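You operate a simulated robot arm through the tools that you are given. There is no shell and no other tool. Be economical: measure what you need, move in short steps, check, and stop when the job is done.

Carry out the task below with a simulated two-armed robot. There is one attempt and no reset: what you move stays moved.

JOB
Pick up the bottle labelled "OIL 75" from the middle of the plywood table with one hand, pass it to the other hand and put it on the shelf under the plywood table. Take the yellow weight and leave it on the top of the drawer chest. Take the narrow black mould and put it on top of the long slab. Take the black disc on the top of the green cabinet and put it away on the long bench between the orange and blue gauges. Take the white block and put it on the shelf under the plywood table. Put one of the yellow wedges from the shelf under the plywood table on the black slab. The order is free. Set down upright: bottle, yellow weight.

Only the result counts: the job must be done as asked and must still hold three seconds after the hand-in. Knocking over, shifting, dropping, spilling or breaking anything else fails it.

ROBOT AND FRAMES
Two 7-joint arms with two-finger parallel grippers on one trunk, on a base that drives. Base frame: it is fixed to the floor where the robot stands at the start and does not move with it; the origin is under the middle of the robot, x ahead of it, y to its left, z up; the surface under the hand at the start is at about z = 80. Readings come in cm, rad, newtons and seconds.
The left shoulder is at the start at [11, 16.9, 146.9], the right one opposite. With the tool pointing down near the work surface each hand reaches from about 38 to 72 cm from the robot's upright axis, wherever it stands, measured 20 degrees to its own side. Places, roughly: black disc [275, 250, 75]; black slab (14x10x1 cm) [80, 40, 80]; blue bottle, green bottle, grey bottle [100, 25, 100]; long bench between the orange and blue gauges [-530, 80, 80]; long slab [-50, 475, 25]; narrow black mould [300, 225, 75]; shelf under the plywood table [90, 30, 20]; top of the drawer chest [-330, 80, 90]; white block (5x5x3 cm) [280, 270, 90]; yellow wedge (7x8x5 cm) [100, 70, 30]; yellow weight (7x7x8 cm) [120, 60, 80]. Payload 1.57 kg a hand.
The TCP of each hand is the grasp point between the finger pads, 3 cm short of the fingertips. In the tool frame z runs along the fingers and y along their closing line. The gripper opens to 8 cm. The fingers are 1.7 cm wide and 1.2 cm thick; the gripper's body (4 by 8.2 cm) begins 8 cm behind the TCP.
Orientation is that of the tool frame in the base frame, as a unit quaternion [x, y, z, w]. With the fingers straight down and closing along the base's y, the tool's x points along the base's -x, its y along +y and its z along -z.

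CONTROLS
- The arms move only by the tool play_rows. It takes "left_moves", "right_moves" or both (then of equal length, played together; a hand with none holds still); each is one flat list of numbers, 7 for each row, row after row: the closure, from 0 (fully open) to 1 (shut), then the shift along the tool's x, y, z in units of 50 mm (1.0 is 50 mm), then the turn, a rotation vector about the tool's x, y, z in units of 4 degrees (1.0 is 4 degrees). In form: [claw, dx, dy, dz, wx, wy, wz, claw, dx, dy, dz, wx, wy, wz, ...]. A call has 1 to 20 rows; each row shifts and turns the commanded pose from where the row before left it, along the tool's axes as they then stand. A call with a number of a shift or a turn outside -1 to 1 is refused whole. A row lasts 0.2 s, in which the tool goes at most 5 cm and 0.15 rad; a call with a longer step from one row to the next is refused whole, and so is a gripper value outside its range. A pose out of reach is approached as far as the arm can. The call stops where the force on the tool passes 40 N (or 10 N more than at its start, if that is more) or the arm is blocked; 0.2 s more then pass. The fingers move at their own pace (about 7.2 cm/s each) and stop on an object; they squeeze with about 40 N. The grip force told is the motor's: it shows also when the fingers shut on nothing. Time passes only in rows, and 0.2 s behind the last, so rows that do not move let the fingers close. The reply holds the time, the measured pose of the TCP, the force on the tool along the base axes, the opening and the grip force, in the units named above and with some noise, with the torque about the TCP (base axes, N m) and any sound that the robot's microphone picked up.
- Cameras (640 x 400 px; columns grow to the right, rows downward): "scene" is now at [15.53, 1.35, 164.84]; the picture's right is [0.17, -0.99, 0.00], its down [-0.77, -0.13, -0.62] and it looks along [0.61, 0.11, -0.78] (base axes); focal length 271 px, centre (320, 200). "left" rides on the left gripper at [7.2, 0.7, -12.2] in its tool frame; the picture's right is [-0.09, 1.00, 0.00], its down [-0.84, -0.08, -0.54] and it looks along [-0.54, -0.05, 0.84] (tool axes); focal length 238 px, centre (320, 200). "right" rides on the right gripper at [7.2, -0.7, -12.2] in its tool frame; the picture's right is [0.09, 1.00, 0.00], its down [-0.84, 0.08, -0.54] and it looks along [-0.54, 0.05, 0.84] (tool axes); focal length 238 px, centre (320, 200). There is no depth. A picture from a camera that has moved, and an enlarged one, comes with that camera's place and axes in the base frame and with its lens.
- grab_frame(camera): a new picture of that camera. The clock stands still meanwhile.
- slide_trunk(by): slides the trunk up (or, below 0, down) by that many cm; the arms and the scene camera ride with it, the base frame stays. It gives what a move gives, with no picture.
- roll_base(legs): drives the robot by 1 to 6 legs, each [ahead, left, turn to the left] in cm, cm and rad, along the robot's own axes; the way and the turn of a leg run together, so that a leg with both is an arc; at most 150 cm and 3.142 rad a leg. The arms and the cameras ride along, it lands a little off, and it stops where it bumps. It gives what a move gives.
- aim_head(pan, tilt): turns the head with the scene camera to pan (to the left, within 1.501 rad either way) and tilt (down, from -0.506 to 1.204), counted from straight ahead of the robot. It gives what a move gives.
- close_up(camera, box): a new picture of the part [left, top, right, bottom] of that camera's present view, enlarged. The clock stands still meanwhile.
- close_job(): hands the job in; it is judged then, once.

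Go step by step. Nothing tells you exact positions but the pictures and the camera data: compare them with the known pose of the tool, close in by small moves and look again before you grip or let go. The budget is 196 turns and 172 pictures, counting those below and the enlarged ones. Unless the task says otherwise, let go and move clear before handing in.

The tools are called by a JSON object that holds its "api" and its "payload". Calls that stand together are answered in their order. play_rows: Moves the arms, as the interface text tells. Its arguments: {"type":"object","properties":{"left_moves":{"type":"array","items":{"type":"number"}},"right_moves":{"type":"array","items":{"type":"number"}}},"required":[]} The other tools are called the same way: slide_trunk (by) slides the trunk up or down; roll_base (legs) drives the base; aim_head (pan, tilt) turns the head that bears the scene camera; grab_frame (camera) takes a picture; close_up (camera, box) takes an enlarged picture of a part of a camera's view; close_job () hands the job in.

At the start:

```text
time: 0.0
left_tcp_pos: [54.32, 45.88, 100.6]
left_ee_rot: [0.0, 1.0, 0.0, 0.0]
left_force: [0.0, 0.3, -0.2]
left_ft_torque: [-0.01, 0.01, 0.01]
left_grip_width: 7.98
left_gripper_force: 0.0
right_tcp_pos: [71.07, -1.56, 110.0]
right_ee_rot: [0.0, 1.0, 0.0, 0.001]
right_force: [-0.1, 0.4, -0.4]
right_ft_torque: [-0.02, -0.03, 0.04]
right_grip_width: 8.02
right_gripper_force: 0.1
trunk travel left (down, up): [-78.2, 10.8]
robot x, y, heading: [-0.27, -0.19, 0.002]
head pan, tilt: [0.171, 0.899]
```

scene: 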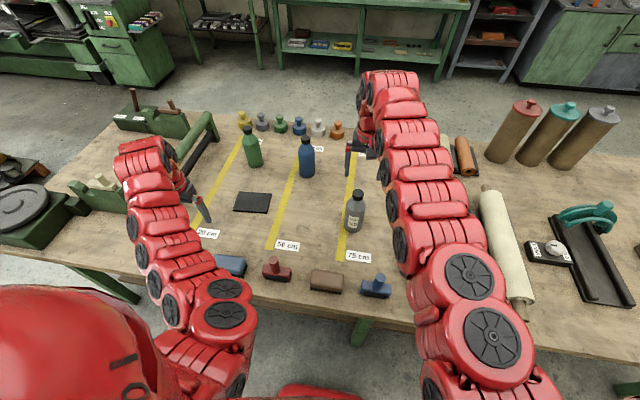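
right: 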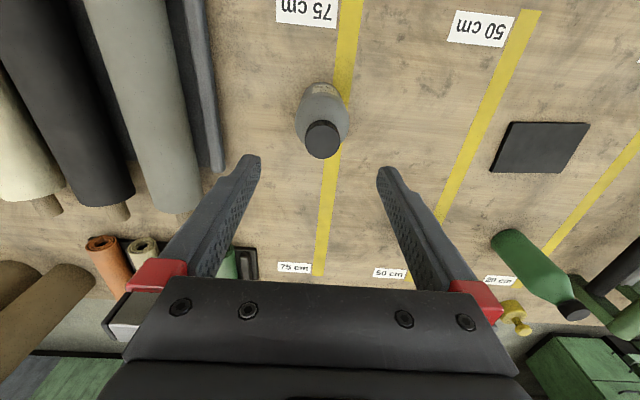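
left: 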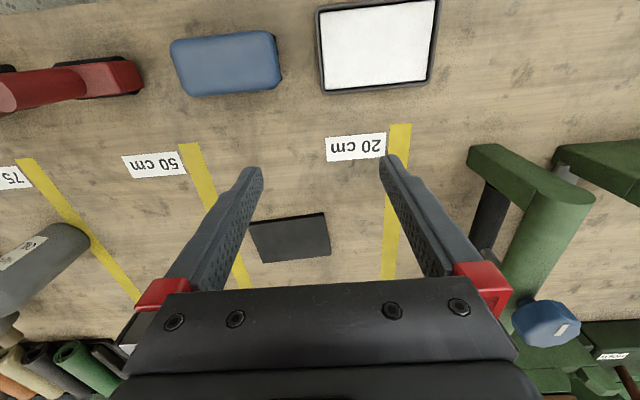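

The table shows green, blue and grey bottles, a black slab, and yellow/other weights in the far row. First I read the bottle labels and look around the table.

{"api": "close_up", "payload": {"camera": "scene", "box": [220, 90, 420, 250]}}

{"api": "close_up", "payload": {"camera": "right", "box": [270, 60, 370, 170]}}

```text
2.50 times, centred on (320, 170) of scene
camera zoom: at [15.53, 1.35, 164.84], right [0.17, -0.99, 0.0], down [-0.77, -0.13, -0.62], along [0.61, 0.11, -0.78], focal length 678 px, centre (320, 275)
```

zoom: 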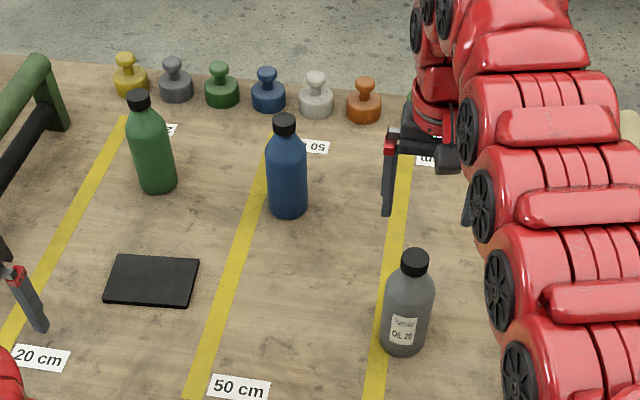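

```text
3.64 times, centred on (320, 115) of right
camera zoom: at [63.81, -2.32, 122.11], right [-0.09, 1.0, 0.0], down [0.84, 0.08, 0.54], along [0.54, 0.05, -0.84], focal length 867 px, centre (320, 509)
```

zoom: 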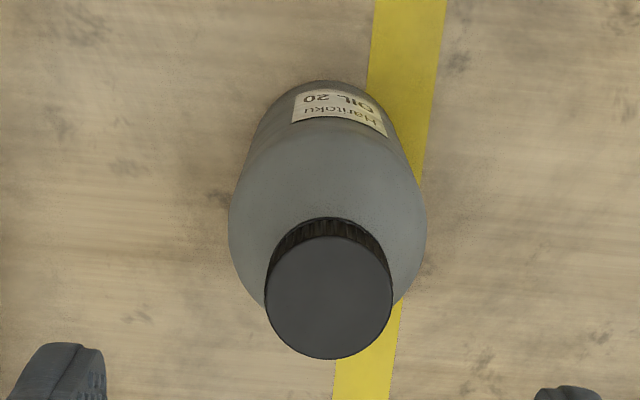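

The grey bottle is "OIL 20"; the green and blue labels face away from me. I look around to map the room before driving.

{"api": "aim_head", "payload": {"pan": 0.8, "tilt": 0.5}}

{"api": "grab_frame", "payload": {"camera": "scene"}}

{"api": "aim_head", "payload": {"pan": 1.5, "tilt": 0.6}}

{"api": "grab_frame", "payload": {"camera": "scene"}}

{"api": "aim_head", "payload": {"pan": 0.1, "tilt": 0.4}}

{"api": "grab_frame", "payload": {"camera": "scene"}}

```text
time: 1.0
left_tcp_pos: [54.26, 45.84, 100.66]
left_ee_rot: [0.0, 1.0, 0.0, 0.0]
left_force: [0.2, 0.2, -0.1]
left_ft_torque: [-0.02, 0.01, 0.0]
left_grip_width: 8.01
left_gripper_force: 0.0
right_tcp_pos: [71.15, -1.66, 110.03]
right_ee_rot: [0.0, 1.0, 0.0, 0.0]
right_force: [0.9, 0.7, 0.1]
right_ft_torque: [0.01, 0.04, -0.03]
right_grip_width: 8.0
right_gripper_force: 0.1
trunk travel left (down, up): [-78.2, 10.8]
robot x, y, heading: [-0.0, 0.02, -0.003]
head pan, tilt: [0.799, 0.499]
```

```text
166 pictures are left
camera scene: at [14.44, 6.58, 168.21], right [0.72, -0.7, 0.0], down [-0.33, -0.34, -0.88], along [0.61, 0.63, -0.48], focal length 271 px, centre (320, 200)
```

scene: 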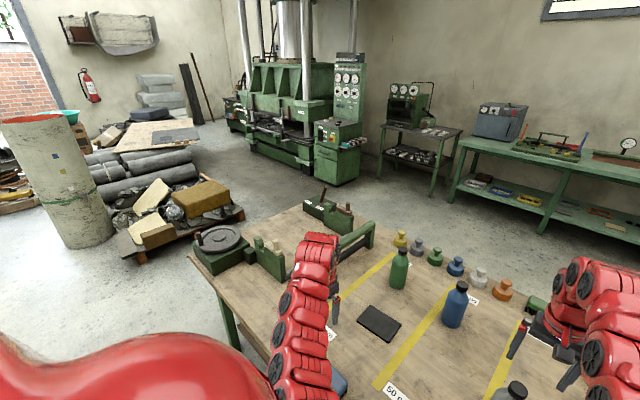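

```text
time: 2.1
left_tcp_pos: [54.34, 45.95, 100.6]
left_ee_rot: [0.0, 1.0, -0.001, 0.0]
left_force: [-0.3, -0.7, 0.0]
left_ft_torque: [-0.02, -0.01, -0.02]
left_grip_width: 8.0
left_gripper_force: 0.1
right_tcp_pos: [71.2, -1.66, 110.02]
right_ee_rot: [0.001, 1.0, 0.0, 0.0]
right_force: [0.2, -0.1, 0.2]
right_ft_torque: [-0.06, -0.02, 0.01]
right_grip_width: 8.01
right_gripper_force: 0.1
trunk travel left (down, up): [-78.2, 10.8]
robot x, y, heading: [-0.0, 0.16, -0.001]
head pan, tilt: [1.499, 0.6]
```

```text
165 pictures are left
camera scene: at [8.73, 8.89, 167.31], right [1.0, -0.07, 0.0], down [-0.04, -0.56, -0.83], along [0.06, 0.82, -0.56], focal length 271 px, centre (320, 200)
```

scene: 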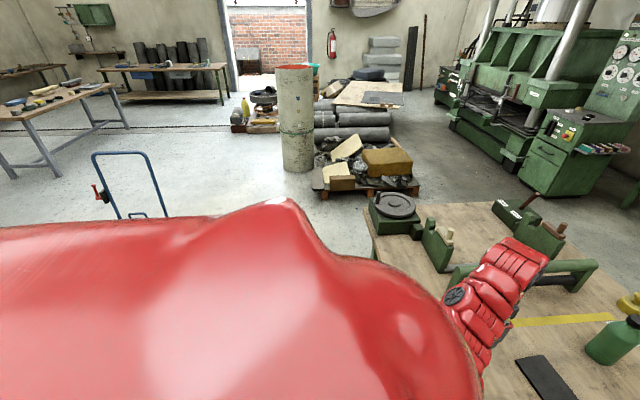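

```text
time: 3.6
left_tcp_pos: [54.45, 45.89, 100.59]
left_ee_rot: [-0.001, 1.0, 0.0, 0.0]
left_force: [-0.6, 0.3, 0.2]
left_ft_torque: [0.02, -0.03, 0.03]
left_grip_width: 7.98
left_gripper_force: 0.0
right_tcp_pos: [71.11, -1.52, 109.96]
right_ee_rot: [0.0, 1.0, 0.0, 0.0]
right_force: [-0.1, 0.4, 1.1]
right_ft_torque: [0.01, -0.04, 0.03]
right_grip_width: 8.01
right_gripper_force: 0.1
trunk travel left (down, up): [-78.2, 10.8]
robot x, y, heading: [0.01, -0.3, 0.002]
head pan, tilt: [0.099, 0.4]
```

```text
164 pictures are left
camera scene: at [17.3, 1.0, 169.13], right [0.1, -0.99, 0.0], down [-0.39, -0.04, -0.92], along [0.92, 0.09, -0.39], focal length 271 px, centre (320, 200)
```

scene: 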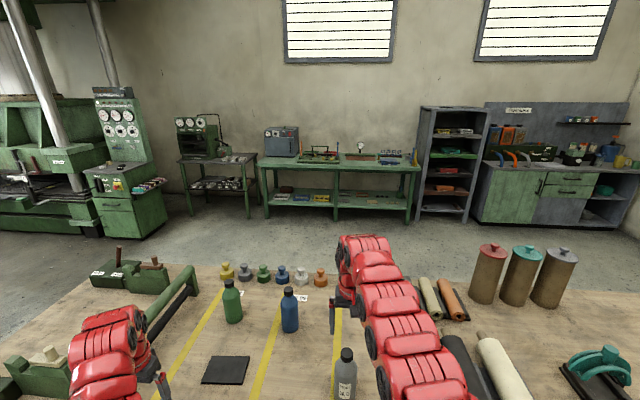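

The control cabinet beside the press is the green cabinet. I zoom in on it, and on the far slab region.

{"api": "aim_head", "payload": {"pan": 0.8, "tilt": 0.3}}

{"api": "grab_frame", "payload": {"camera": "scene"}}

{"api": "close_up", "payload": {"camera": "scene", "box": [280, 130, 400, 205]}}

```text
time: 4.7
left_tcp_pos: [54.42, 45.83, 100.61]
left_ee_rot: [0.0, 1.0, 0.0, 0.0]
left_force: [0.3, 0.1, 0.3]
left_ft_torque: [-0.03, -0.01, 0.0]
left_grip_width: 7.97
left_gripper_force: 0.1
right_tcp_pos: [71.05, -1.67, 109.88]
right_ee_rot: [0.0, 1.0, 0.0, 0.0]
right_force: [0.3, -0.6, 0.6]
right_ft_torque: [-0.02, 0.04, -0.01]
right_grip_width: 7.99
right_gripper_force: 0.0
trunk travel left (down, up): [-78.2, 10.8]
robot x, y, heading: [-0.39, -0.14, 0.003]
head pan, tilt: [0.799, 0.3]
```

```text
163 pictures are left
camera scene: at [14.6, 6.76, 170.06], right [0.72, -0.7, 0.0], down [-0.21, -0.21, -0.96], along [0.67, 0.68, -0.3], focal length 271 px, centre (320, 200)
```

scene: 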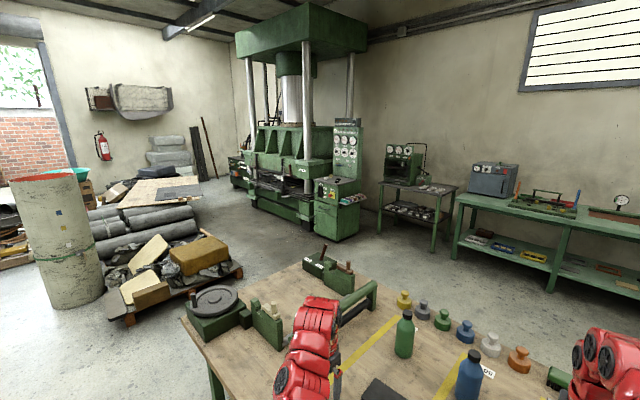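

```text
5.33 times, centred on (340, 168) of scene
camera zoom: at [14.6, 6.76, 170.06], right [0.72, -0.7, 0.0], down [-0.21, -0.21, -0.96], along [0.67, 0.68, -0.3], focal length 1445 px, centre (213, 373)
```

zoom: 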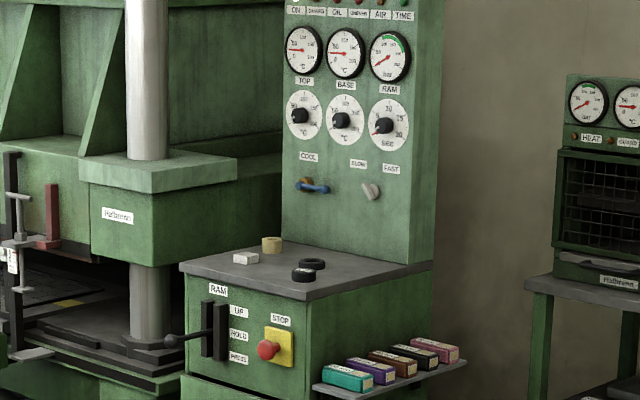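

The cabinet holds a white block, a tan ring, two black round things, and beside it a row of moulds on a side shelf. I back off the table and drive around its left end to the cabinet.

{"api": "roll_base", "payload": {"legs": [[-45, 0, 0], [0, 150, 0], [0, 30, 0], [150, 0, 0], [85, 0, 0], [0, 40, 0]]}}

{"api": "aim_head", "payload": {"pan": 0.1, "tilt": 0.8}}

{"api": "grab_frame", "payload": {"camera": "scene"}}

```text
time: 29.4
left_tcp_pos: [244.36, 266.97, 100.7]
left_ee_rot: [0.008, 1.0, 0.0, 0.0]
left_force: [-0.6, 0.1, -0.3]
left_ft_torque: [0.02, -0.02, 0.02]
left_grip_width: 8.0
left_gripper_force: 0.1
right_tcp_pos: [260.27, 219.18, 110.12]
right_ee_rot: [0.009, 1.0, 0.0, 0.0]
right_force: [0.0, -0.3, 0.1]
right_ft_torque: [0.0, 0.01, -0.03]
right_grip_width: 8.01
right_gripper_force: 0.1
trunk travel left (down, up): [-78.2, 10.8]
robot x, y, heading: [189.03, 222.12, -0.019]
head pan, tilt: [0.799, 0.3]
```

```text
time: 30.4
left_tcp_pos: [244.38, 266.98, 100.61]
left_ee_rot: [0.008, 1.0, 0.0, -0.001]
left_force: [-0.3, 0.0, -0.5]
left_ft_torque: [-0.02, -0.03, 0.01]
left_grip_width: 8.02
left_gripper_force: 0.0
right_tcp_pos: [260.26, 219.28, 110.11]
right_ee_rot: [0.009, 1.0, -0.001, 0.0]
right_force: [-0.2, 0.2, -0.4]
right_ft_torque: [-0.01, -0.01, 0.02]
right_grip_width: 7.97
right_gripper_force: 0.1
trunk travel left (down, up): [-78.2, 10.8]
robot x, y, heading: [189.35, 222.0, -0.017]
head pan, tilt: [0.099, 0.799]
```

```text
161 pictures are left
camera scene: at [205.35, 222.63, 165.63], right [0.08, -1.0, 0.0], down [-0.71, -0.06, -0.7], along [0.69, 0.06, -0.72], focal length 271 px, centre (320, 200)
```

scene: 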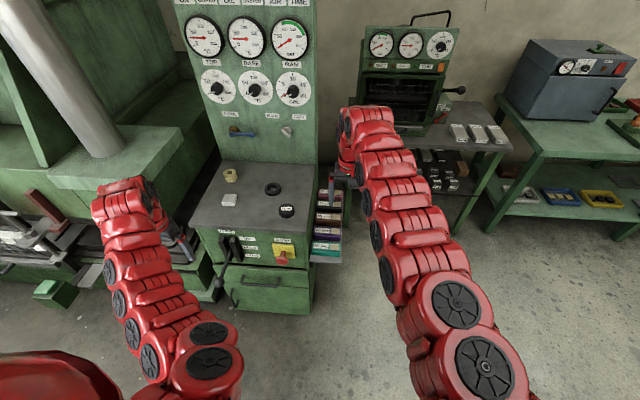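

I see the cabinet top and moulds clearly. I zoom in for details.

{"api": "close_up", "payload": {"camera": "scene", "box": [190, 150, 350, 270]}}

{"api": "close_up", "payload": {"camera": "scene", "box": [265, 170, 345, 220]}}

```text
3.33 times, centred on (270, 210) of scene
camera zoom: at [205.35, 222.63, 165.63], right [0.08, -1.0, 0.0], down [-0.71, -0.06, -0.7], along [0.69, 0.06, -0.72], focal length 903 px, centre (487, 167)
```

zoom: 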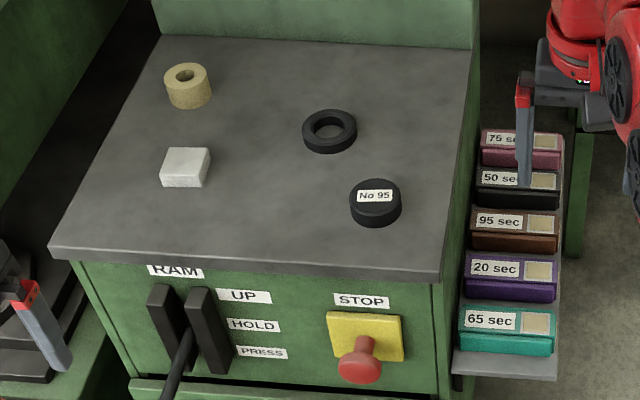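

```text
8.00 times, centred on (305, 195) of scene
camera zoom: at [205.35, 222.63, 165.63], right [0.08, -1.0, 0.0], down [-0.71, -0.06, -0.7], along [0.69, 0.06, -0.72], focal length 2168 px, centre (440, 240)
```

zoom: 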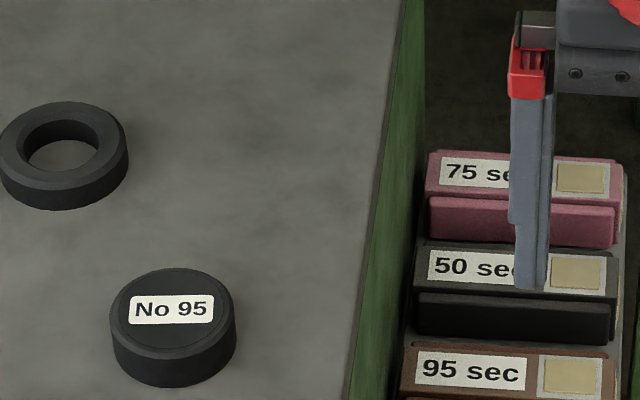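

The disc ("No 95") and the black mould ("50 sec") are located; the mould is long along y so I need the right hand turned 90°. I pull it back and turn it.

{"api": "play_rows", "payload": {"right_moves": [0, 1, 0, 0, 0, 0, -1, 0, 1, 0, 0, 0, 0, -1, 0, 1, 0, 0, 0, 0, -1, 0, 0, 0, 0, 0, 0, -1, 0, 0, 0, 0, 0, 0, -1, 0, 0, 0, 0, 0, 0, -1, 0, 0, 0, 0, 0, 0, -1, 0, 0, 0, 0, 0, 0, -1, 0, 0, 0, 0, 0, 0, -1, 0, 0, 0, 0, 0, 0, -1, 0, 0, 0, 0, 0, 0, -1, 0, 0, 0, 0, 0, 0, -1, 0, 0, 0, 0, 0, 0, -1, 0, 0, 0, 0, 0, 0, -1, 0, 0, 0, 0, 0, 0, -1, 0, 0, 0, 0, 0, 0, -1, 0, 0, 0, 0, 0, 0, -1, 0, 0, 0, 0, 0, 0, -1, 0, 0, 0, 0, 0, 0, -1, 0, 0, 0, 0, 0, 0, -1]}}

{"api": "roll_base", "payload": {"legs": [[38, 16, 0.019]]}}

{"api": "grab_frame", "payload": {"camera": "scene"}}

{"api": "grab_frame", "payload": {"camera": "right"}}

{"api": "grab_frame", "payload": {"camera": "left"}}

```text
time: 34.6
left_tcp_pos: [244.31, 266.93, 100.72]
left_ee_rot: [0.009, 1.0, 0.0, -0.001]
left_force: [-0.4, 0.4, -0.6]
left_ft_torque: [0.03, -0.01, 0.02]
left_grip_width: 8.0
left_gripper_force: 0.0
right_tcp_pos: [251.82, 219.05, 109.84]
right_ee_rot: [-0.603, 0.798, 0.0, 0.001]
right_force: [-0.5, 0.4, -0.1]
right_ft_torque: [0.0, 0.03, 0.0]
right_grip_width: 8.01
right_gripper_force: 0.0
right hand out of reach, approached as far as the arm can: row 2, 3
trunk travel left (down, up): [-78.2, 10.8]
robot x, y, heading: [189.28, 222.22, -0.017]
head pan, tilt: [0.099, 0.799]
```

```text
time: 37.2
left_tcp_pos: [281.8, 283.96, 100.75]
left_ee_rot: [0.0, 1.0, 0.0, 0.0]
left_force: [0.2, -0.2, 0.6]
left_ft_torque: [0.0, 0.0, 0.01]
left_grip_width: 7.98
left_gripper_force: 0.1
right_tcp_pos: [290.14, 236.01, 109.84]
right_ee_rot: [-0.609, 0.793, 0.0, 0.001]
right_force: [-0.3, -0.3, 0.6]
right_ft_torque: [0.0, 0.0, 0.04]
right_grip_width: 8.02
right_gripper_force: 0.1
trunk travel left (down, up): [-78.2, 10.8]
robot x, y, heading: [227.25, 237.92, 0.001]
head pan, tilt: [0.099, 0.799]
```

```text
158 pictures are left
camera scene: at [243.61, 238.78, 165.63], right [0.1, -0.99, 0.0], down [-0.71, -0.07, -0.7], along [0.69, 0.07, -0.72], focal length 271 px, centre (320, 200)
```

scene: 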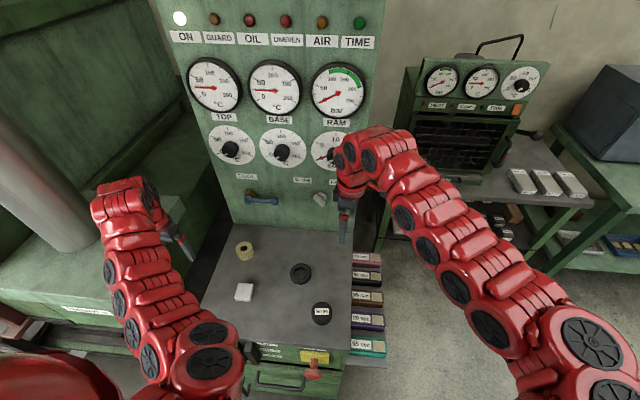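

```text
157 pictures are left
camera right: at [288.82, 228.93, 121.93], right [-0.99, 0.17, 0.0], down [0.14, 0.83, 0.54], along [0.09, 0.53, -0.84], focal length 238 px, centre (320, 200)
```

right: 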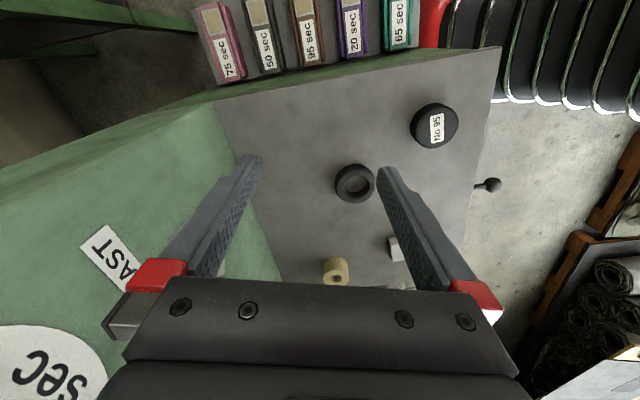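

```text
156 pictures are left
camera left: at [274.62, 284.55, 112.8], right [0.09, 1.0, 0.0], down [0.84, -0.08, 0.54], along [0.54, -0.05, -0.84], focal length 238 px, centre (320, 200)
```

left: 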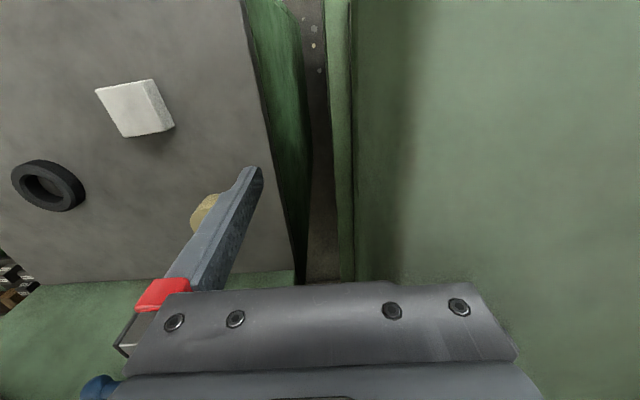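

I have triangulated: disc top ≈[274.7, 241.8, 86], white block ≈[279, 266, 84], black mould ≈[299, 226, 64.5]. I finish the right hand's turn, raise the left hand, lower the trunk a bit and move closer.

{"api": "play_rows", "payload": {"right_moves": [0, 0, 0, 0, 0, 0, -1, 0, 0, 0, 0, 0, 0, -1, 0, 0, 0, 0, 0, 0, -1, 0, 0, 0, 0, 0, 0, -0.75], "left_moves": [0, 0, 0, -1, 0, 0, 0, 0, 0, 0, -1, 0, 0, 0, 0, 0, 0, -1, 0, 0, 0, 0, 0, 0, 0, 0, 0, 0]}}

{"api": "slide_trunk", "payload": {"by": -15}}

{"api": "roll_base", "payload": {"legs": [[6, 0, 0]]}}

```text
time: 38.2
left_tcp_pos: [282.6, 284.36, 104.85]
left_ee_rot: [-0.002, 1.0, -0.001, -0.001]
left_force: [1.0, 0.1, 0.0]
left_ft_torque: [0.02, 0.01, -0.01]
left_grip_width: 8.01
left_gripper_force: 0.1
left hand out of reach, approached as far as the arm can: row 1, 2, 3
right_tcp_pos: [290.08, 236.08, 109.84]
right_ee_rot: [0.708, -0.706, 0.0, 0.0]
right_force: [-0.6, -0.2, -0.1]
right_ft_torque: [0.0, -0.01, -0.01]
right_grip_width: 8.0
right_gripper_force: 0.1
trunk travel left (down, up): [-78.2, 10.8]
robot x, y, heading: [227.5, 238.05, -0.003]
head pan, tilt: [0.099, 0.799]
```

```text
time: 40.0
left_tcp_pos: [282.53, 284.4, 89.86]
left_ee_rot: [-0.002, 1.0, -0.001, -0.001]
left_force: [-0.4, 0.4, -0.2]
left_ft_torque: [0.04, 0.01, -0.02]
left_grip_width: 8.0
left_gripper_force: 0.0
right_tcp_pos: [290.2, 236.14, 94.88]
right_ee_rot: [0.708, -0.706, 0.0, 0.0]
right_force: [0.7, 0.2, 0.4]
right_ft_torque: [0.02, 0.03, -0.01]
right_grip_width: 8.02
right_gripper_force: 0.1
trunk travel left (down, up): [-63.2, 25.8]
robot x, y, heading: [227.77, 237.68, 0.004]
head pan, tilt: [0.099, 0.799]
```

```text
time: 40.9
left_tcp_pos: [288.68, 284.33, 89.93]
left_ee_rot: [-0.001, 1.0, -0.001, -0.001]
left_force: [0.7, -0.9, 0.5]
left_ft_torque: [-0.01, 0.05, -0.03]
left_grip_width: 8.02
left_gripper_force: 0.1
right_tcp_pos: [296.25, 236.11, 94.87]
right_ee_rot: [-0.707, 0.707, 0.001, 0.0]
right_force: [1.3, -0.1, 1.1]
right_ft_torque: [0.0, -0.01, -0.01]
right_grip_width: 7.98
right_gripper_force: 0.0
trunk travel left (down, up): [-63.2, 25.8]
robot x, y, heading: [233.92, 237.69, 0.002]
head pan, tilt: [0.099, 0.799]
```

Now move the right hand over the mould and partially down beside the cabinet.

{"api": "play_rows", "payload": {"right_moves": [0, 0.71, -0.18, 0, 0, 0, 0, 0, 0.71, -0.18, 0, 0, 0, 0, 0, 0.7, -0.18, 0, 0, 0, 0, 0, 0, 0, 0.9, 0, 0, 0, 0, 0, 0, 0.9, 0, 0, 0, 0, 0, 0, 0.9, 0, 0, 0, 0, 0, 0, 0, 0, 0, 0]}}

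{"api": "grab_frame", "payload": {"camera": "right"}}

{"api": "grab_frame", "payload": {"camera": "scene"}}

```text
time: 42.5
left_tcp_pos: [288.58, 284.4, 89.91]
left_ee_rot: [-0.001, 1.0, -0.001, -0.002]
left_force: [-0.2, -0.6, -0.4]
left_ft_torque: [0.01, -0.03, -0.04]
left_grip_width: 8.0
left_gripper_force: 0.0
right_tcp_pos: [298.97, 225.64, 81.34]
right_ee_rot: [-0.707, 0.708, 0.0, 0.001]
right_force: [0.4, -0.5, -0.1]
right_ft_torque: [-0.01, -0.04, 0.0]
right_grip_width: 7.99
right_gripper_force: 0.1
trunk travel left (down, up): [-63.2, 25.8]
robot x, y, heading: [234.08, 238.11, 0.001]
head pan, tilt: [0.099, 0.799]
```

```text
155 pictures are left
camera right: at [299.52, 218.47, 93.37], right [-1.0, -0.09, 0.0], down [-0.08, 0.84, 0.54], along [-0.05, 0.54, -0.84], focal length 238 px, centre (320, 200)
```

right: 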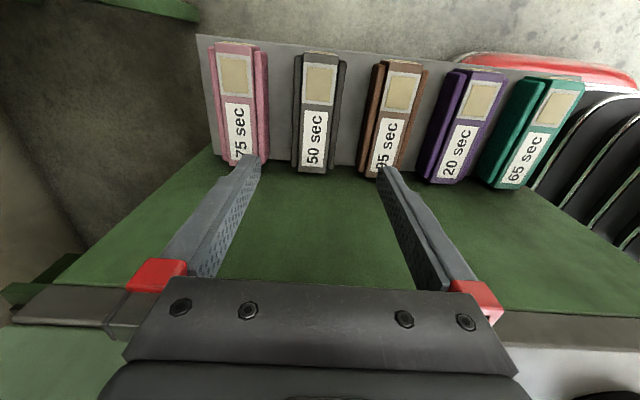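

```text
154 pictures are left
camera scene: at [249.71, 238.78, 150.63], right [0.1, -0.99, 0.0], down [-0.71, -0.07, -0.7], along [0.69, 0.07, -0.72], focal length 271 px, centre (320, 200)
```

scene: 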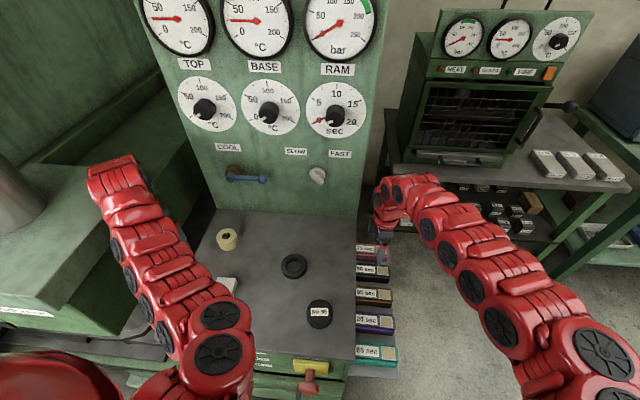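

Mould centre ≈[298.7, 226], about 5.4 wide with ~2.5 cm gaps. I close the fingers slightly and come down to just above it.

{"api": "play_rows", "payload": {"right_moves": [0.175, 0, 0.04, 0.75, 0, 0, 0, 0.175, 0, 0, 0.75, 0, 0, 0, 0.175, 0, 0, 0.7, 0, 0, 0, 0.175, 0, 0, 0, 0, 0, 0]}}

{"api": "grab_frame", "payload": {"camera": "right"}}

{"api": "close_up", "payload": {"camera": "scene", "box": [340, 210, 420, 310]}}

```text
time: 43.5
left_tcp_pos: [288.66, 284.28, 89.93]
left_ee_rot: [0.0, 1.0, -0.001, -0.002]
left_force: [-0.3, 0.3, -0.5]
left_ft_torque: [0.01, 0.0, -0.02]
left_grip_width: 8.0
left_gripper_force: 0.0
right_tcp_pos: [298.64, 225.3, 70.25]
right_ee_rot: [0.708, -0.706, -0.001, 0.0]
right_force: [-0.5, -0.2, -0.7]
right_ft_torque: [-0.03, -0.02, 0.02]
right_grip_width: 6.6
right_gripper_force: 0.0
trunk travel left (down, up): [-63.2, 25.8]
robot x, y, heading: [233.76, 237.94, 0.003]
head pan, tilt: [0.099, 0.799]
```

```text
153 pictures are left
camera right: at [299.16, 218.04, 82.26], right [-1.0, -0.09, 0.0], down [-0.08, 0.84, 0.54], along [-0.05, 0.54, -0.84], focal length 238 px, centre (320, 200)
```

right: 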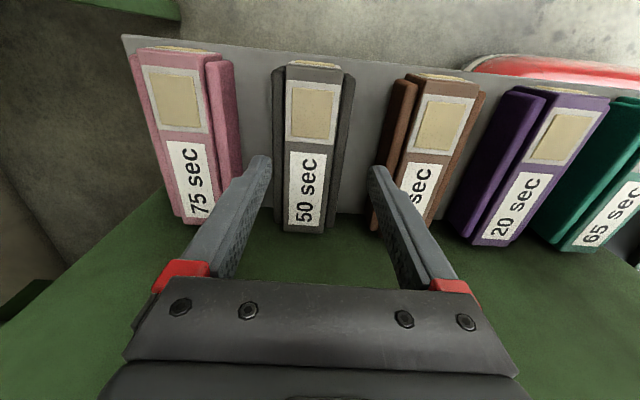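

```text
4.00 times, centred on (380, 260) of scene
camera zoom: at [249.71, 238.78, 150.63], right [0.1, -0.99, 0.0], down [-0.71, -0.07, -0.7], along [0.69, 0.07, -0.72], focal length 1084 px, centre (80, -40)
```

zoom: 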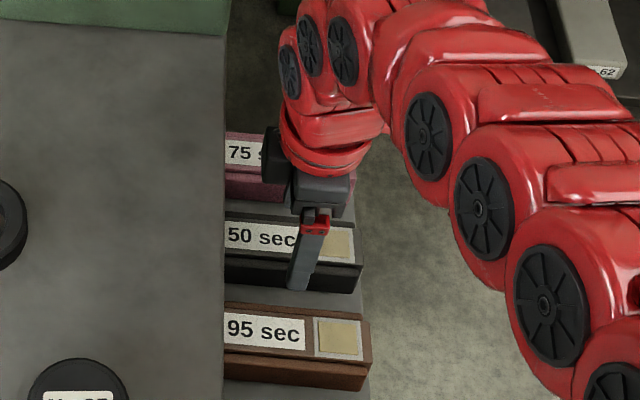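

The fingers straddle the black mould; I lower a few cm and grip.

{"api": "play_rows", "payload": {"right_moves": [0.175, -0.1, -0.03, 0.3, 0, 0, 0, 0.175, 0, 0, 0.3, 0, 0, 0, 0.175, 0, 0, 0.2, 0, 0, 0, 0.175, 0, 0, 0, 0, 0, 0]}}

{"api": "grab_frame", "payload": {"camera": "right"}}

{"api": "close_up", "payload": {"camera": "scene", "box": [340, 210, 420, 310]}}

```text
time: 44.0
left_tcp_pos: [288.63, 284.34, 89.76]
left_ee_rot: [-0.001, 1.0, 0.0, -0.002]
left_force: [0.7, -0.5, -0.6]
left_ft_torque: [0.0, 0.03, -0.01]
left_grip_width: 8.0
left_gripper_force: 0.0
right_tcp_pos: [299.37, 225.73, 68.66]
right_ee_rot: [-0.707, 0.707, -0.005, 0.005]
right_force: [-0.9, -0.3, 0.5]
right_ft_torque: [-0.01, 0.01, -0.03]
right_grip_width: 6.62
right_gripper_force: 0.0
trunk travel left (down, up): [-63.2, 25.8]
robot x, y, heading: [233.87, 238.13, 0.002]
head pan, tilt: [0.099, 0.799]
stopped in row 2 (right hand): the force on the tool passed its limit at 46 N (the readings are from after the stop); the commanded pose is now the measured one
```

```text
151 pictures are left
camera right: at [299.84, 218.53, 80.84], right [-1.0, -0.09, -0.01], down [-0.08, 0.84, 0.54], along [-0.04, 0.54, -0.84], focal length 238 px, centre (320, 200)
```

right: 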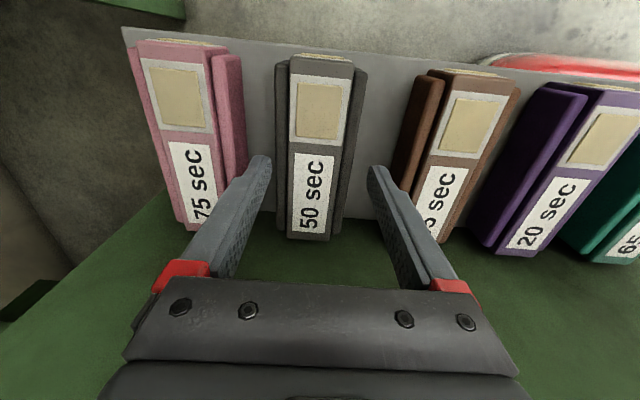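

```text
4.00 times, centred on (380, 260) of scene
camera zoom: at [249.8, 238.78, 150.6], right [0.1, -0.99, 0.0], down [-0.71, -0.07, -0.7], along [0.69, 0.07, -0.72], focal length 1084 px, centre (80, -40)
```

zoom: 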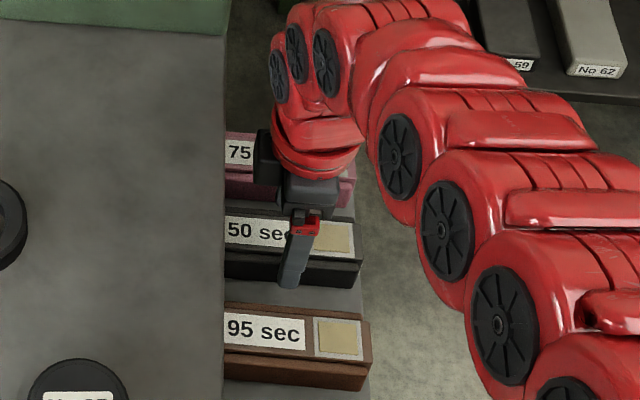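

The fingers were not open wide enough for the mould's flanges (mould ≈6.3 wide). I rise a little, open fully, recentre and go down again.

{"api": "play_rows", "payload": {"right_moves": [0.175, 0, 0, -0.3, 0, 0, 0, 0, 0, -0.04, 0, 0, 0, 0, 0, 0, 0, 0, 0, 0, 0, 0, 0, 0, 0.3, 0, 0, 0, 0, 0, 0, 0.2, 0, 0, 0, 0, 0, 0, 0.2, 0, 0, 0, 0, 0, 0, 0.1, 0, 0, 0]}}

{"api": "grab_frame", "payload": {"camera": "right"}}

```text
time: 45.6
left_tcp_pos: [288.65, 284.39, 89.87]
left_ee_rot: [0.0, 1.0, 0.0, -0.002]
left_force: [0.4, 0.1, 0.9]
left_ft_torque: [0.0, 0.0, 0.0]
left_grip_width: 7.99
left_gripper_force: 0.1
right_tcp_pos: [299.75, 225.89, 66.21]
right_ee_rot: [-0.707, 0.707, -0.006, 0.006]
right_force: [-0.6, 0.0, -0.9]
right_ft_torque: [-0.02, 0.01, -0.03]
right_grip_width: 8.01
right_gripper_force: 0.0
trunk travel left (down, up): [-63.2, 25.8]
robot x, y, heading: [234.05, 237.97, -0.001]
head pan, tilt: [0.099, 0.799]
```

```text
149 pictures are left
camera right: at [300.11, 218.63, 78.31], right [-1.0, -0.09, -0.02], down [-0.09, 0.84, 0.54], along [-0.04, 0.54, -0.84], focal length 238 px, centre (320, 200)
```

right: 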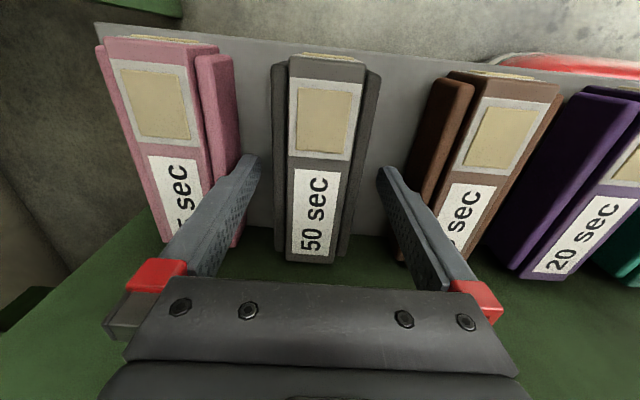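

Clear so far; lower another ~1 cm and grip.

{"api": "play_rows", "payload": {"right_moves": [0, 0, 0, 0.2, 0, 0, 0, 0, 0, 0, 0, 0, 0, 0, 1, 0, 0, 0, 0, 0, 0, 1, 0, 0, 0, 0, 0, 0, 1, 0, 0, 0, 0, 0, 0, 1, 0, 0, 0, 0, 0, 0]}}

{"api": "grab_frame", "payload": {"camera": "right"}}

```text
time: 47.0
left_tcp_pos: [288.7, 284.36, 89.98]
left_ee_rot: [-0.001, 1.0, -0.001, -0.003]
left_force: [-0.5, 0.6, -1.0]
left_ft_torque: [-0.01, 0.02, 0.01]
left_grip_width: 8.03
left_gripper_force: 0.1
right_tcp_pos: [299.65, 225.82, 65.4]
right_ee_rot: [0.707, -0.707, 0.007, -0.005]
right_force: [-0.5, -1.7, 2.5]
right_ft_torque: [-0.57, 0.26, 0.04]
right_grip_width: 5.4
right_gripper_force: 39.6
trunk travel left (down, up): [-63.2, 25.8]
robot x, y, heading: [233.47, 237.62, 0.001]
head pan, tilt: [0.099, 0.799]
```

```text
148 pictures are left
camera right: at [299.96, 218.59, 77.47], right [-1.0, -0.09, -0.02], down [-0.09, 0.84, 0.54], along [-0.04, 0.54, -0.84], focal length 238 px, centre (320, 200)
```

right: 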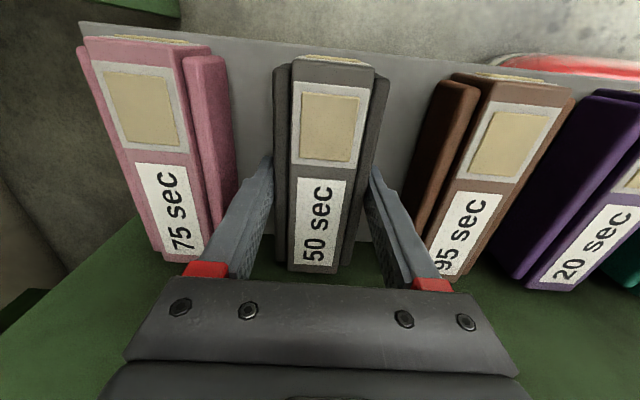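

Gripped at 5.4 cm. Lift it straight up.

{"api": "play_rows", "payload": {"right_moves": [1, 0, 0, -0.2, 0, 0, 0, 1, 0, 0, -0.4, 0, 0, 0, 1, 0, 0, -0.6, 0, 0, 0, 1, 0, 0, -0.9, 0, 0, 0, 1, 0, 0, -0.9, 0, 0, 0, 1, 0, 0, -0.9, 0, 0, 0, 1, 0, 0, -0.9, 0, 0, 0, 1, 0, 0, -0.9, 0, 0, 0, 1, 0, 0, 0, 0, 0, 0]}}

{"api": "grab_frame", "payload": {"camera": "right"}}

{"api": "grab_frame", "payload": {"camera": "scene"}}

{"api": "grab_frame", "payload": {"camera": "left"}}

```text
time: 49.0
left_tcp_pos: [288.83, 284.17, 89.9]
left_ee_rot: [0.0, 1.0, 0.0, -0.002]
left_force: [-0.2, 0.2, -0.1]
left_ft_torque: [0.02, 0.01, 0.03]
left_grip_width: 7.99
left_gripper_force: 0.1
right_tcp_pos: [299.49, 225.89, 93.92]
right_ee_rot: [0.708, -0.707, 0.005, -0.005]
right_force: [0.6, -0.3, -5.4]
right_ft_torque: [0.03, 0.0, 0.01]
right_grip_width: 5.37
right_gripper_force: 39.7
trunk travel left (down, up): [-63.2, 25.8]
robot x, y, heading: [233.65, 237.45, 0.0]
head pan, tilt: [0.099, 0.799]
```

```text
147 pictures are left
camera right: at [299.82, 218.5, 105.99], right [-1.0, -0.09, -0.01], down [-0.08, 0.84, 0.54], along [-0.04, 0.54, -0.84], focal length 238 px, centre (320, 200)
```

right: 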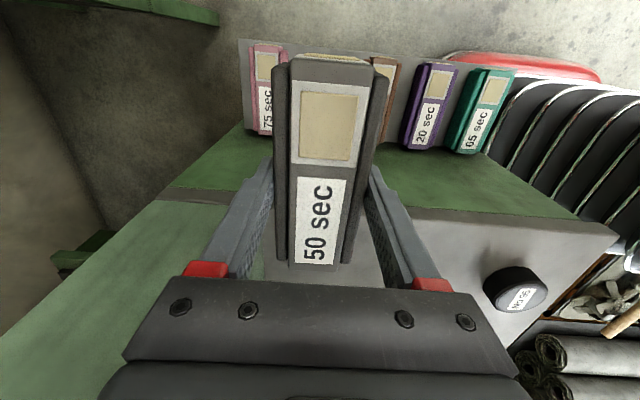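

```text
146 pictures are left
camera scene: at [249.92, 238.52, 150.6], right [0.1, -1.0, 0.0], down [-0.71, -0.07, -0.7], along [0.69, 0.07, -0.72], focal length 271 px, centre (320, 200)
```

scene: 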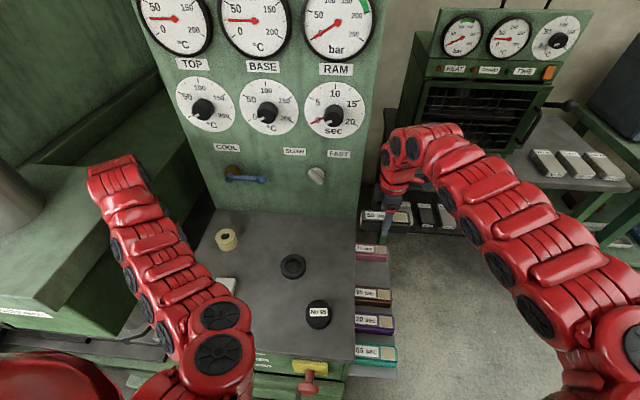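

```text
145 pictures are left
camera left: at [281.71, 284.76, 102.01], right [0.09, 1.0, 0.0], down [0.84, -0.08, 0.54], along [0.54, -0.05, -0.84], focal length 238 px, centre (320, 200)
```

left: 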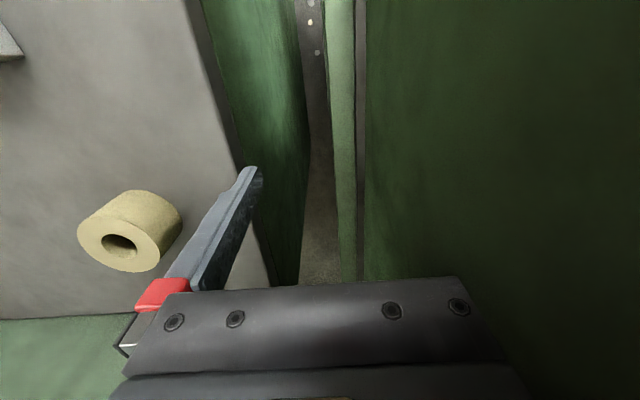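

Mould is up. Raise the trunk, back off and shift right so that the left hand faces the disc.

{"api": "slide_trunk", "payload": {"by": 15}}

{"api": "roll_base", "payload": {"legs": [[-12, -10, 0]]}}

{"api": "grab_frame", "payload": {"camera": "left"}}

```text
time: 50.8
left_tcp_pos: [288.76, 284.31, 104.85]
left_ee_rot: [-0.001, 1.0, -0.001, -0.001]
left_force: [-1.0, 0.7, 0.3]
left_ft_torque: [0.0, -0.01, 0.03]
left_grip_width: 7.98
left_gripper_force: 0.0
right_tcp_pos: [299.35, 226.04, 108.88]
right_ee_rot: [0.707, -0.707, 0.005, -0.005]
right_force: [0.1, 0.2, -5.8]
right_ft_torque: [0.02, -0.01, -0.03]
right_grip_width: 5.38
right_gripper_force: 40.2
trunk travel left (down, up): [-78.2, 10.8]
robot x, y, heading: [233.82, 237.75, -0.002]
head pan, tilt: [0.099, 0.799]
```

```text
time: 52.2
left_tcp_pos: [276.6, 274.45, 104.67]
left_ee_rot: [-0.001, 1.0, -0.001, -0.003]
left_force: [-0.4, 0.3, -0.7]
left_ft_torque: [-0.01, -0.02, 0.02]
left_grip_width: 8.0
left_gripper_force: 0.1
right_tcp_pos: [287.55, 216.05, 108.72]
right_ee_rot: [0.708, -0.706, 0.006, -0.004]
right_force: [0.0, 0.8, -6.6]
right_ft_torque: [0.04, -0.01, -0.01]
right_grip_width: 5.37
right_gripper_force: 39.9
trunk travel left (down, up): [-78.2, 10.8]
robot x, y, heading: [221.42, 227.84, 0.002]
head pan, tilt: [0.099, 0.799]
```

```text
144 pictures are left
camera left: at [269.5, 275.0, 116.86], right [0.09, 1.0, 0.0], down [0.84, -0.07, 0.54], along [0.54, -0.05, -0.84], focal length 238 px, centre (320, 200)
```

left: 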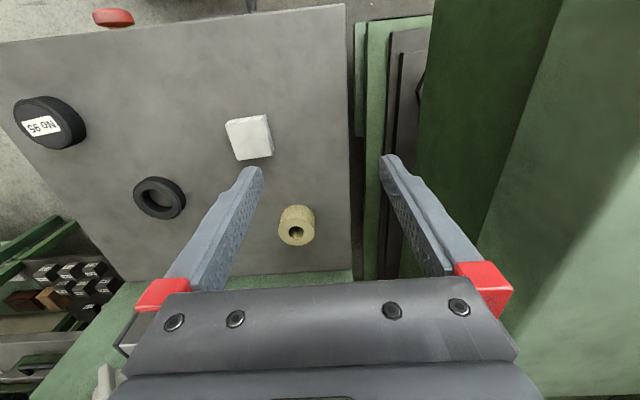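

Move the left hand over the disc.

{"api": "play_rows", "payload": {"left_moves": [0, 0.06, -0.94, 0, 0, 0, 0, 0, 0.06, -0.94, 0, 0, 0, 0, 0, 0.06, -0.94, 0, 0, 0, 0, 0, 0.06, -0.94, 0, 0, 0, 0, 0, 0.06, -0.94, 0, 0, 0, 0, 0, 0.06, -0.94, 0, 0, 0, 0, 0, 0.06, -0.95, 0, 0, 0, 0, 0, 0, 0, 0.9, 0, 0, 0, 0, 0, 0, 0.8, 0, 0, 0, 0, 0, 0, 0, 0, 0, 0]}}

{"api": "grab_frame", "payload": {"camera": "left"}}

```text
time: 54.4
left_tcp_pos: [279.01, 252.16, 89.24]
left_ee_rot: [-0.002, 1.0, -0.001, -0.002]
left_force: [0.2, -0.4, -0.1]
left_ft_torque: [0.03, 0.0, -0.05]
left_grip_width: 8.02
left_gripper_force: 0.1
left hand out of reach, approached as far as the arm can: row 1, 2, 3, 4, 5, 6, 7
right_tcp_pos: [287.4, 215.94, 109.01]
right_ee_rot: [0.707, -0.707, 0.005, -0.006]
right_force: [0.2, -0.6, -6.8]
right_ft_torque: [0.03, 0.0, 0.01]
right_grip_width: 5.39
right_gripper_force: 39.9
trunk travel left (down, up): [-78.2, 10.8]
robot x, y, heading: [221.56, 227.56, 0.002]
head pan, tilt: [0.099, 0.799]
```

```text
143 pictures are left
camera left: at [271.89, 252.81, 101.35], right [0.09, 1.0, 0.0], down [0.84, -0.07, 0.54], along [0.54, -0.05, -0.84], focal length 238 px, centre (320, 200)
```

left: 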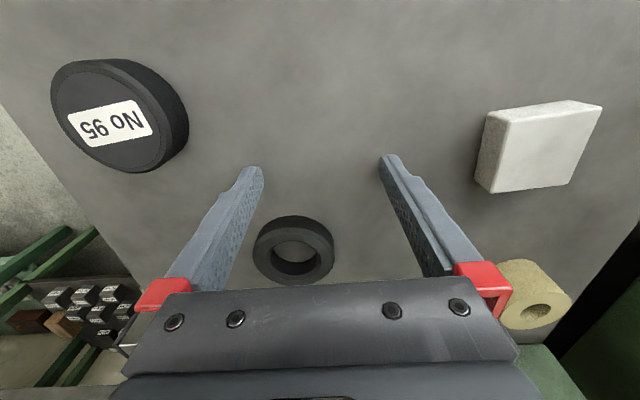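

Disc refined to [274.4, 239, 86 top]. Move the left hand over it at safe height.

{"api": "play_rows", "payload": {"left_moves": [0, 0, 0, -0.8, 0, 0, 0, 0, 0.3, -0.9, 0, 0, 0, 0, 0, 0.3, -0.9, 0, 0, 0, 0, 0, 0.32, -0.86, 0, 0, 0, 0, 0, 0, 0, 0, 0, 0, 0]}}

{"api": "grab_frame", "payload": {"camera": "left"}}

{"api": "grab_frame", "payload": {"camera": "scene"}}

```text
time: 55.6
left_tcp_pos: [274.5, 238.51, 93.15]
left_ee_rot: [-0.002, 1.0, -0.001, -0.002]
left_force: [0.0, 0.5, -0.4]
left_ft_torque: [-0.01, -0.04, -0.03]
left_grip_width: 7.99
left_gripper_force: 0.1
right_tcp_pos: [287.34, 216.05, 108.99]
right_ee_rot: [0.708, -0.706, 0.007, -0.005]
right_force: [-0.3, 0.5, -6.8]
right_ft_torque: [0.01, 0.03, 0.03]
right_grip_width: 5.4
right_gripper_force: 40.5
trunk travel left (down, up): [-78.2, 10.8]
robot x, y, heading: [221.7, 228.12, 0.002]
head pan, tilt: [0.099, 0.799]
```

```text
142 pictures are left
camera left: at [267.38, 239.23, 105.45], right [0.09, 1.0, 0.0], down [0.84, -0.07, 0.54], along [0.54, -0.05, -0.84], focal length 238 px, centre (320, 200)
```

left: 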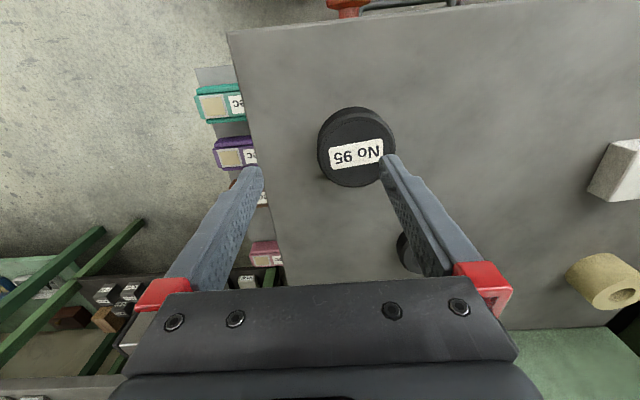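

```text
141 pictures are left
camera scene: at [237.75, 228.68, 165.61], right [0.1, -0.99, 0.0], down [-0.71, -0.07, -0.7], along [0.69, 0.07, -0.72], focal length 271 px, centre (320, 200)
```

scene: 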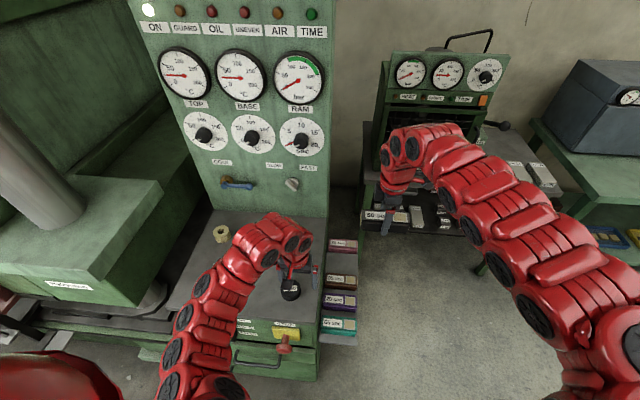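

Directly over it, the disc reads [275, 241.9]; shift by 3.3 cm, go down halfway and check.

{"api": "play_rows", "payload": {"left_moves": [0, -0.1, 0.67, 0, 0, 0, 0, 0, 0, 0, 0.5, 0, 0, 0, 0, 0, 0, 0, 0, 0, 0]}}

{"api": "grab_frame", "payload": {"camera": "left"}}

```text
time: 56.4
left_tcp_pos: [275.12, 242.04, 91.05]
left_ee_rot: [-0.002, 1.0, -0.001, -0.001]
left_force: [0.2, 0.0, -0.4]
left_ft_torque: [0.0, 0.0, 0.01]
left_grip_width: 8.02
left_gripper_force: 0.0
right_tcp_pos: [287.34, 215.85, 108.92]
right_ee_rot: [0.707, -0.707, 0.005, -0.005]
right_force: [-0.1, 0.0, -6.2]
right_ft_torque: [0.02, 0.0, 0.01]
right_grip_width: 5.4
right_gripper_force: 40.4
trunk travel left (down, up): [-78.2, 10.8]
robot x, y, heading: [221.32, 227.82, 0.003]
head pan, tilt: [0.099, 0.799]
```

```text
140 pictures are left
camera left: at [268.07, 242.59, 103.19], right [0.09, 1.0, 0.0], down [0.84, -0.07, 0.54], along [0.54, -0.05, -0.84], focal length 238 px, centre (320, 200)
```

left: 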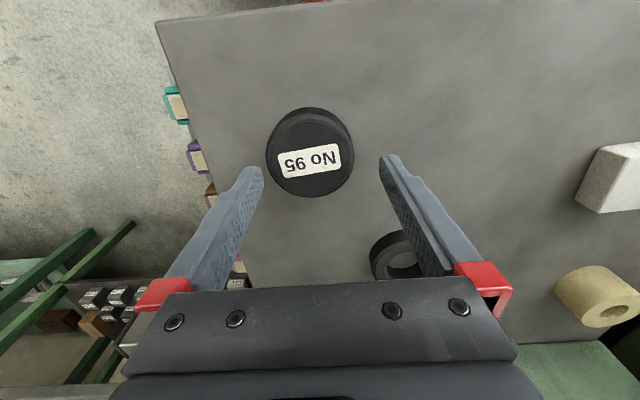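

Nudge 0.7 cm and descend, then grip.

{"api": "play_rows", "payload": {"left_moves": [0, -0.03, -0.15, 0, 0, 0, 0, 0, 0, 0, 0.4, 0, 0, 0, 0, 0, 0, 0.3, 0, 0, 0, 0, 0, 0, 0.18, 0, 0, 0, 0, 0, 0, 0, 0, 0, 0, 1, 0, 0, 0, 0, 0, 0, 1, 0, 0, 0, 0, 0, 0, 1, 0, 0, 0, 0, 0, 0]}}

{"api": "grab_frame", "payload": {"camera": "left"}}

```text
time: 57.1
left_tcp_pos: [275.49, 241.35, 88.97]
left_ee_rot: [-0.003, 1.0, -0.001, -0.001]
left_force: [-10.6, -0.6, 16.3]
left_ft_torque: [0.7, 0.2, 0.39]
left_grip_width: 7.97
left_gripper_force: 0.1
right_tcp_pos: [287.28, 215.91, 108.92]
right_ee_rot: [0.707, -0.707, 0.005, -0.006]
right_force: [0.3, -0.3, -6.7]
right_ft_torque: [0.02, 0.02, 0.01]
right_grip_width: 5.4
right_gripper_force: 40.1
trunk travel left (down, up): [-78.2, 10.8]
robot x, y, heading: [221.19, 227.85, 0.0]
head pan, tilt: [0.099, 0.799]
stopped in row 3 (left hand): the force on the tool passed its limit at 70 N (the readings are from after the stop); the commanded pose is now the measured one
```

```text
139 pictures are left
camera left: at [268.28, 242.01, 101.13], right [0.09, 1.0, 0.0], down [0.84, -0.07, 0.54], along [0.54, -0.05, -0.84], focal length 238 px, centre (320, 200)
```

left: 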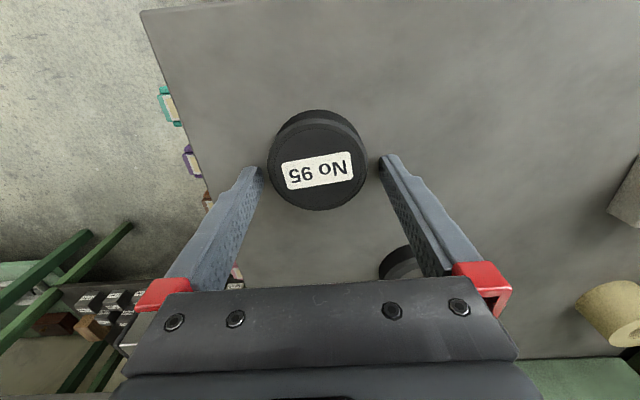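

The tips touched the cabinet top itself (z≈86). I rise 4 mm, centre in x, and grip.

{"api": "play_rows", "payload": {"left_moves": [0, 0, 0, -0.1, 0, 0, 0, 0, 0.28, 0, 0, 0, 0, 0, 0, 0, 0, 0, 0, 0, 0, 1, 0, 0, 0, 0, 0, 0, 1, 0, 0, 0, 0, 0, 0, 1, 0, 0, 0, 0, 0, 0, 1, 0, 0, 0, 0, 0, 0]}}

{"api": "grab_frame", "payload": {"camera": "left"}}

```text
time: 58.7
left_tcp_pos: [274.04, 241.5, 89.48]
left_ee_rot: [-0.003, 1.0, -0.001, -0.002]
left_force: [-0.4, 0.2, 0.4]
left_ft_torque: [0.02, -0.02, 0.03]
left_grip_width: 5.85
left_gripper_force: 39.9
right_tcp_pos: [287.32, 215.97, 108.92]
right_ee_rot: [0.707, -0.707, 0.005, -0.005]
right_force: [-0.9, 0.4, -6.5]
right_ft_torque: [0.02, 0.03, -0.02]
right_grip_width: 5.39
right_gripper_force: 40.4
trunk travel left (down, up): [-78.2, 10.8]
robot x, y, heading: [221.4, 227.66, 0.002]
head pan, tilt: [0.099, 0.799]
```

```text
138 pictures are left
camera left: at [266.98, 242.1, 101.58], right [0.09, 1.0, 0.0], down [0.84, -0.07, 0.54], along [0.54, -0.05, -0.84], focal length 238 px, centre (320, 200)
```

left: 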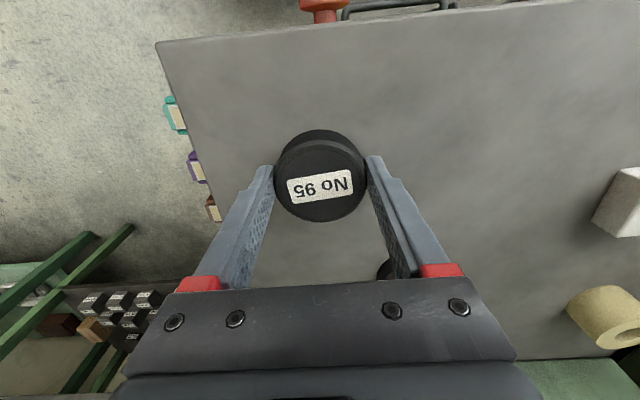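

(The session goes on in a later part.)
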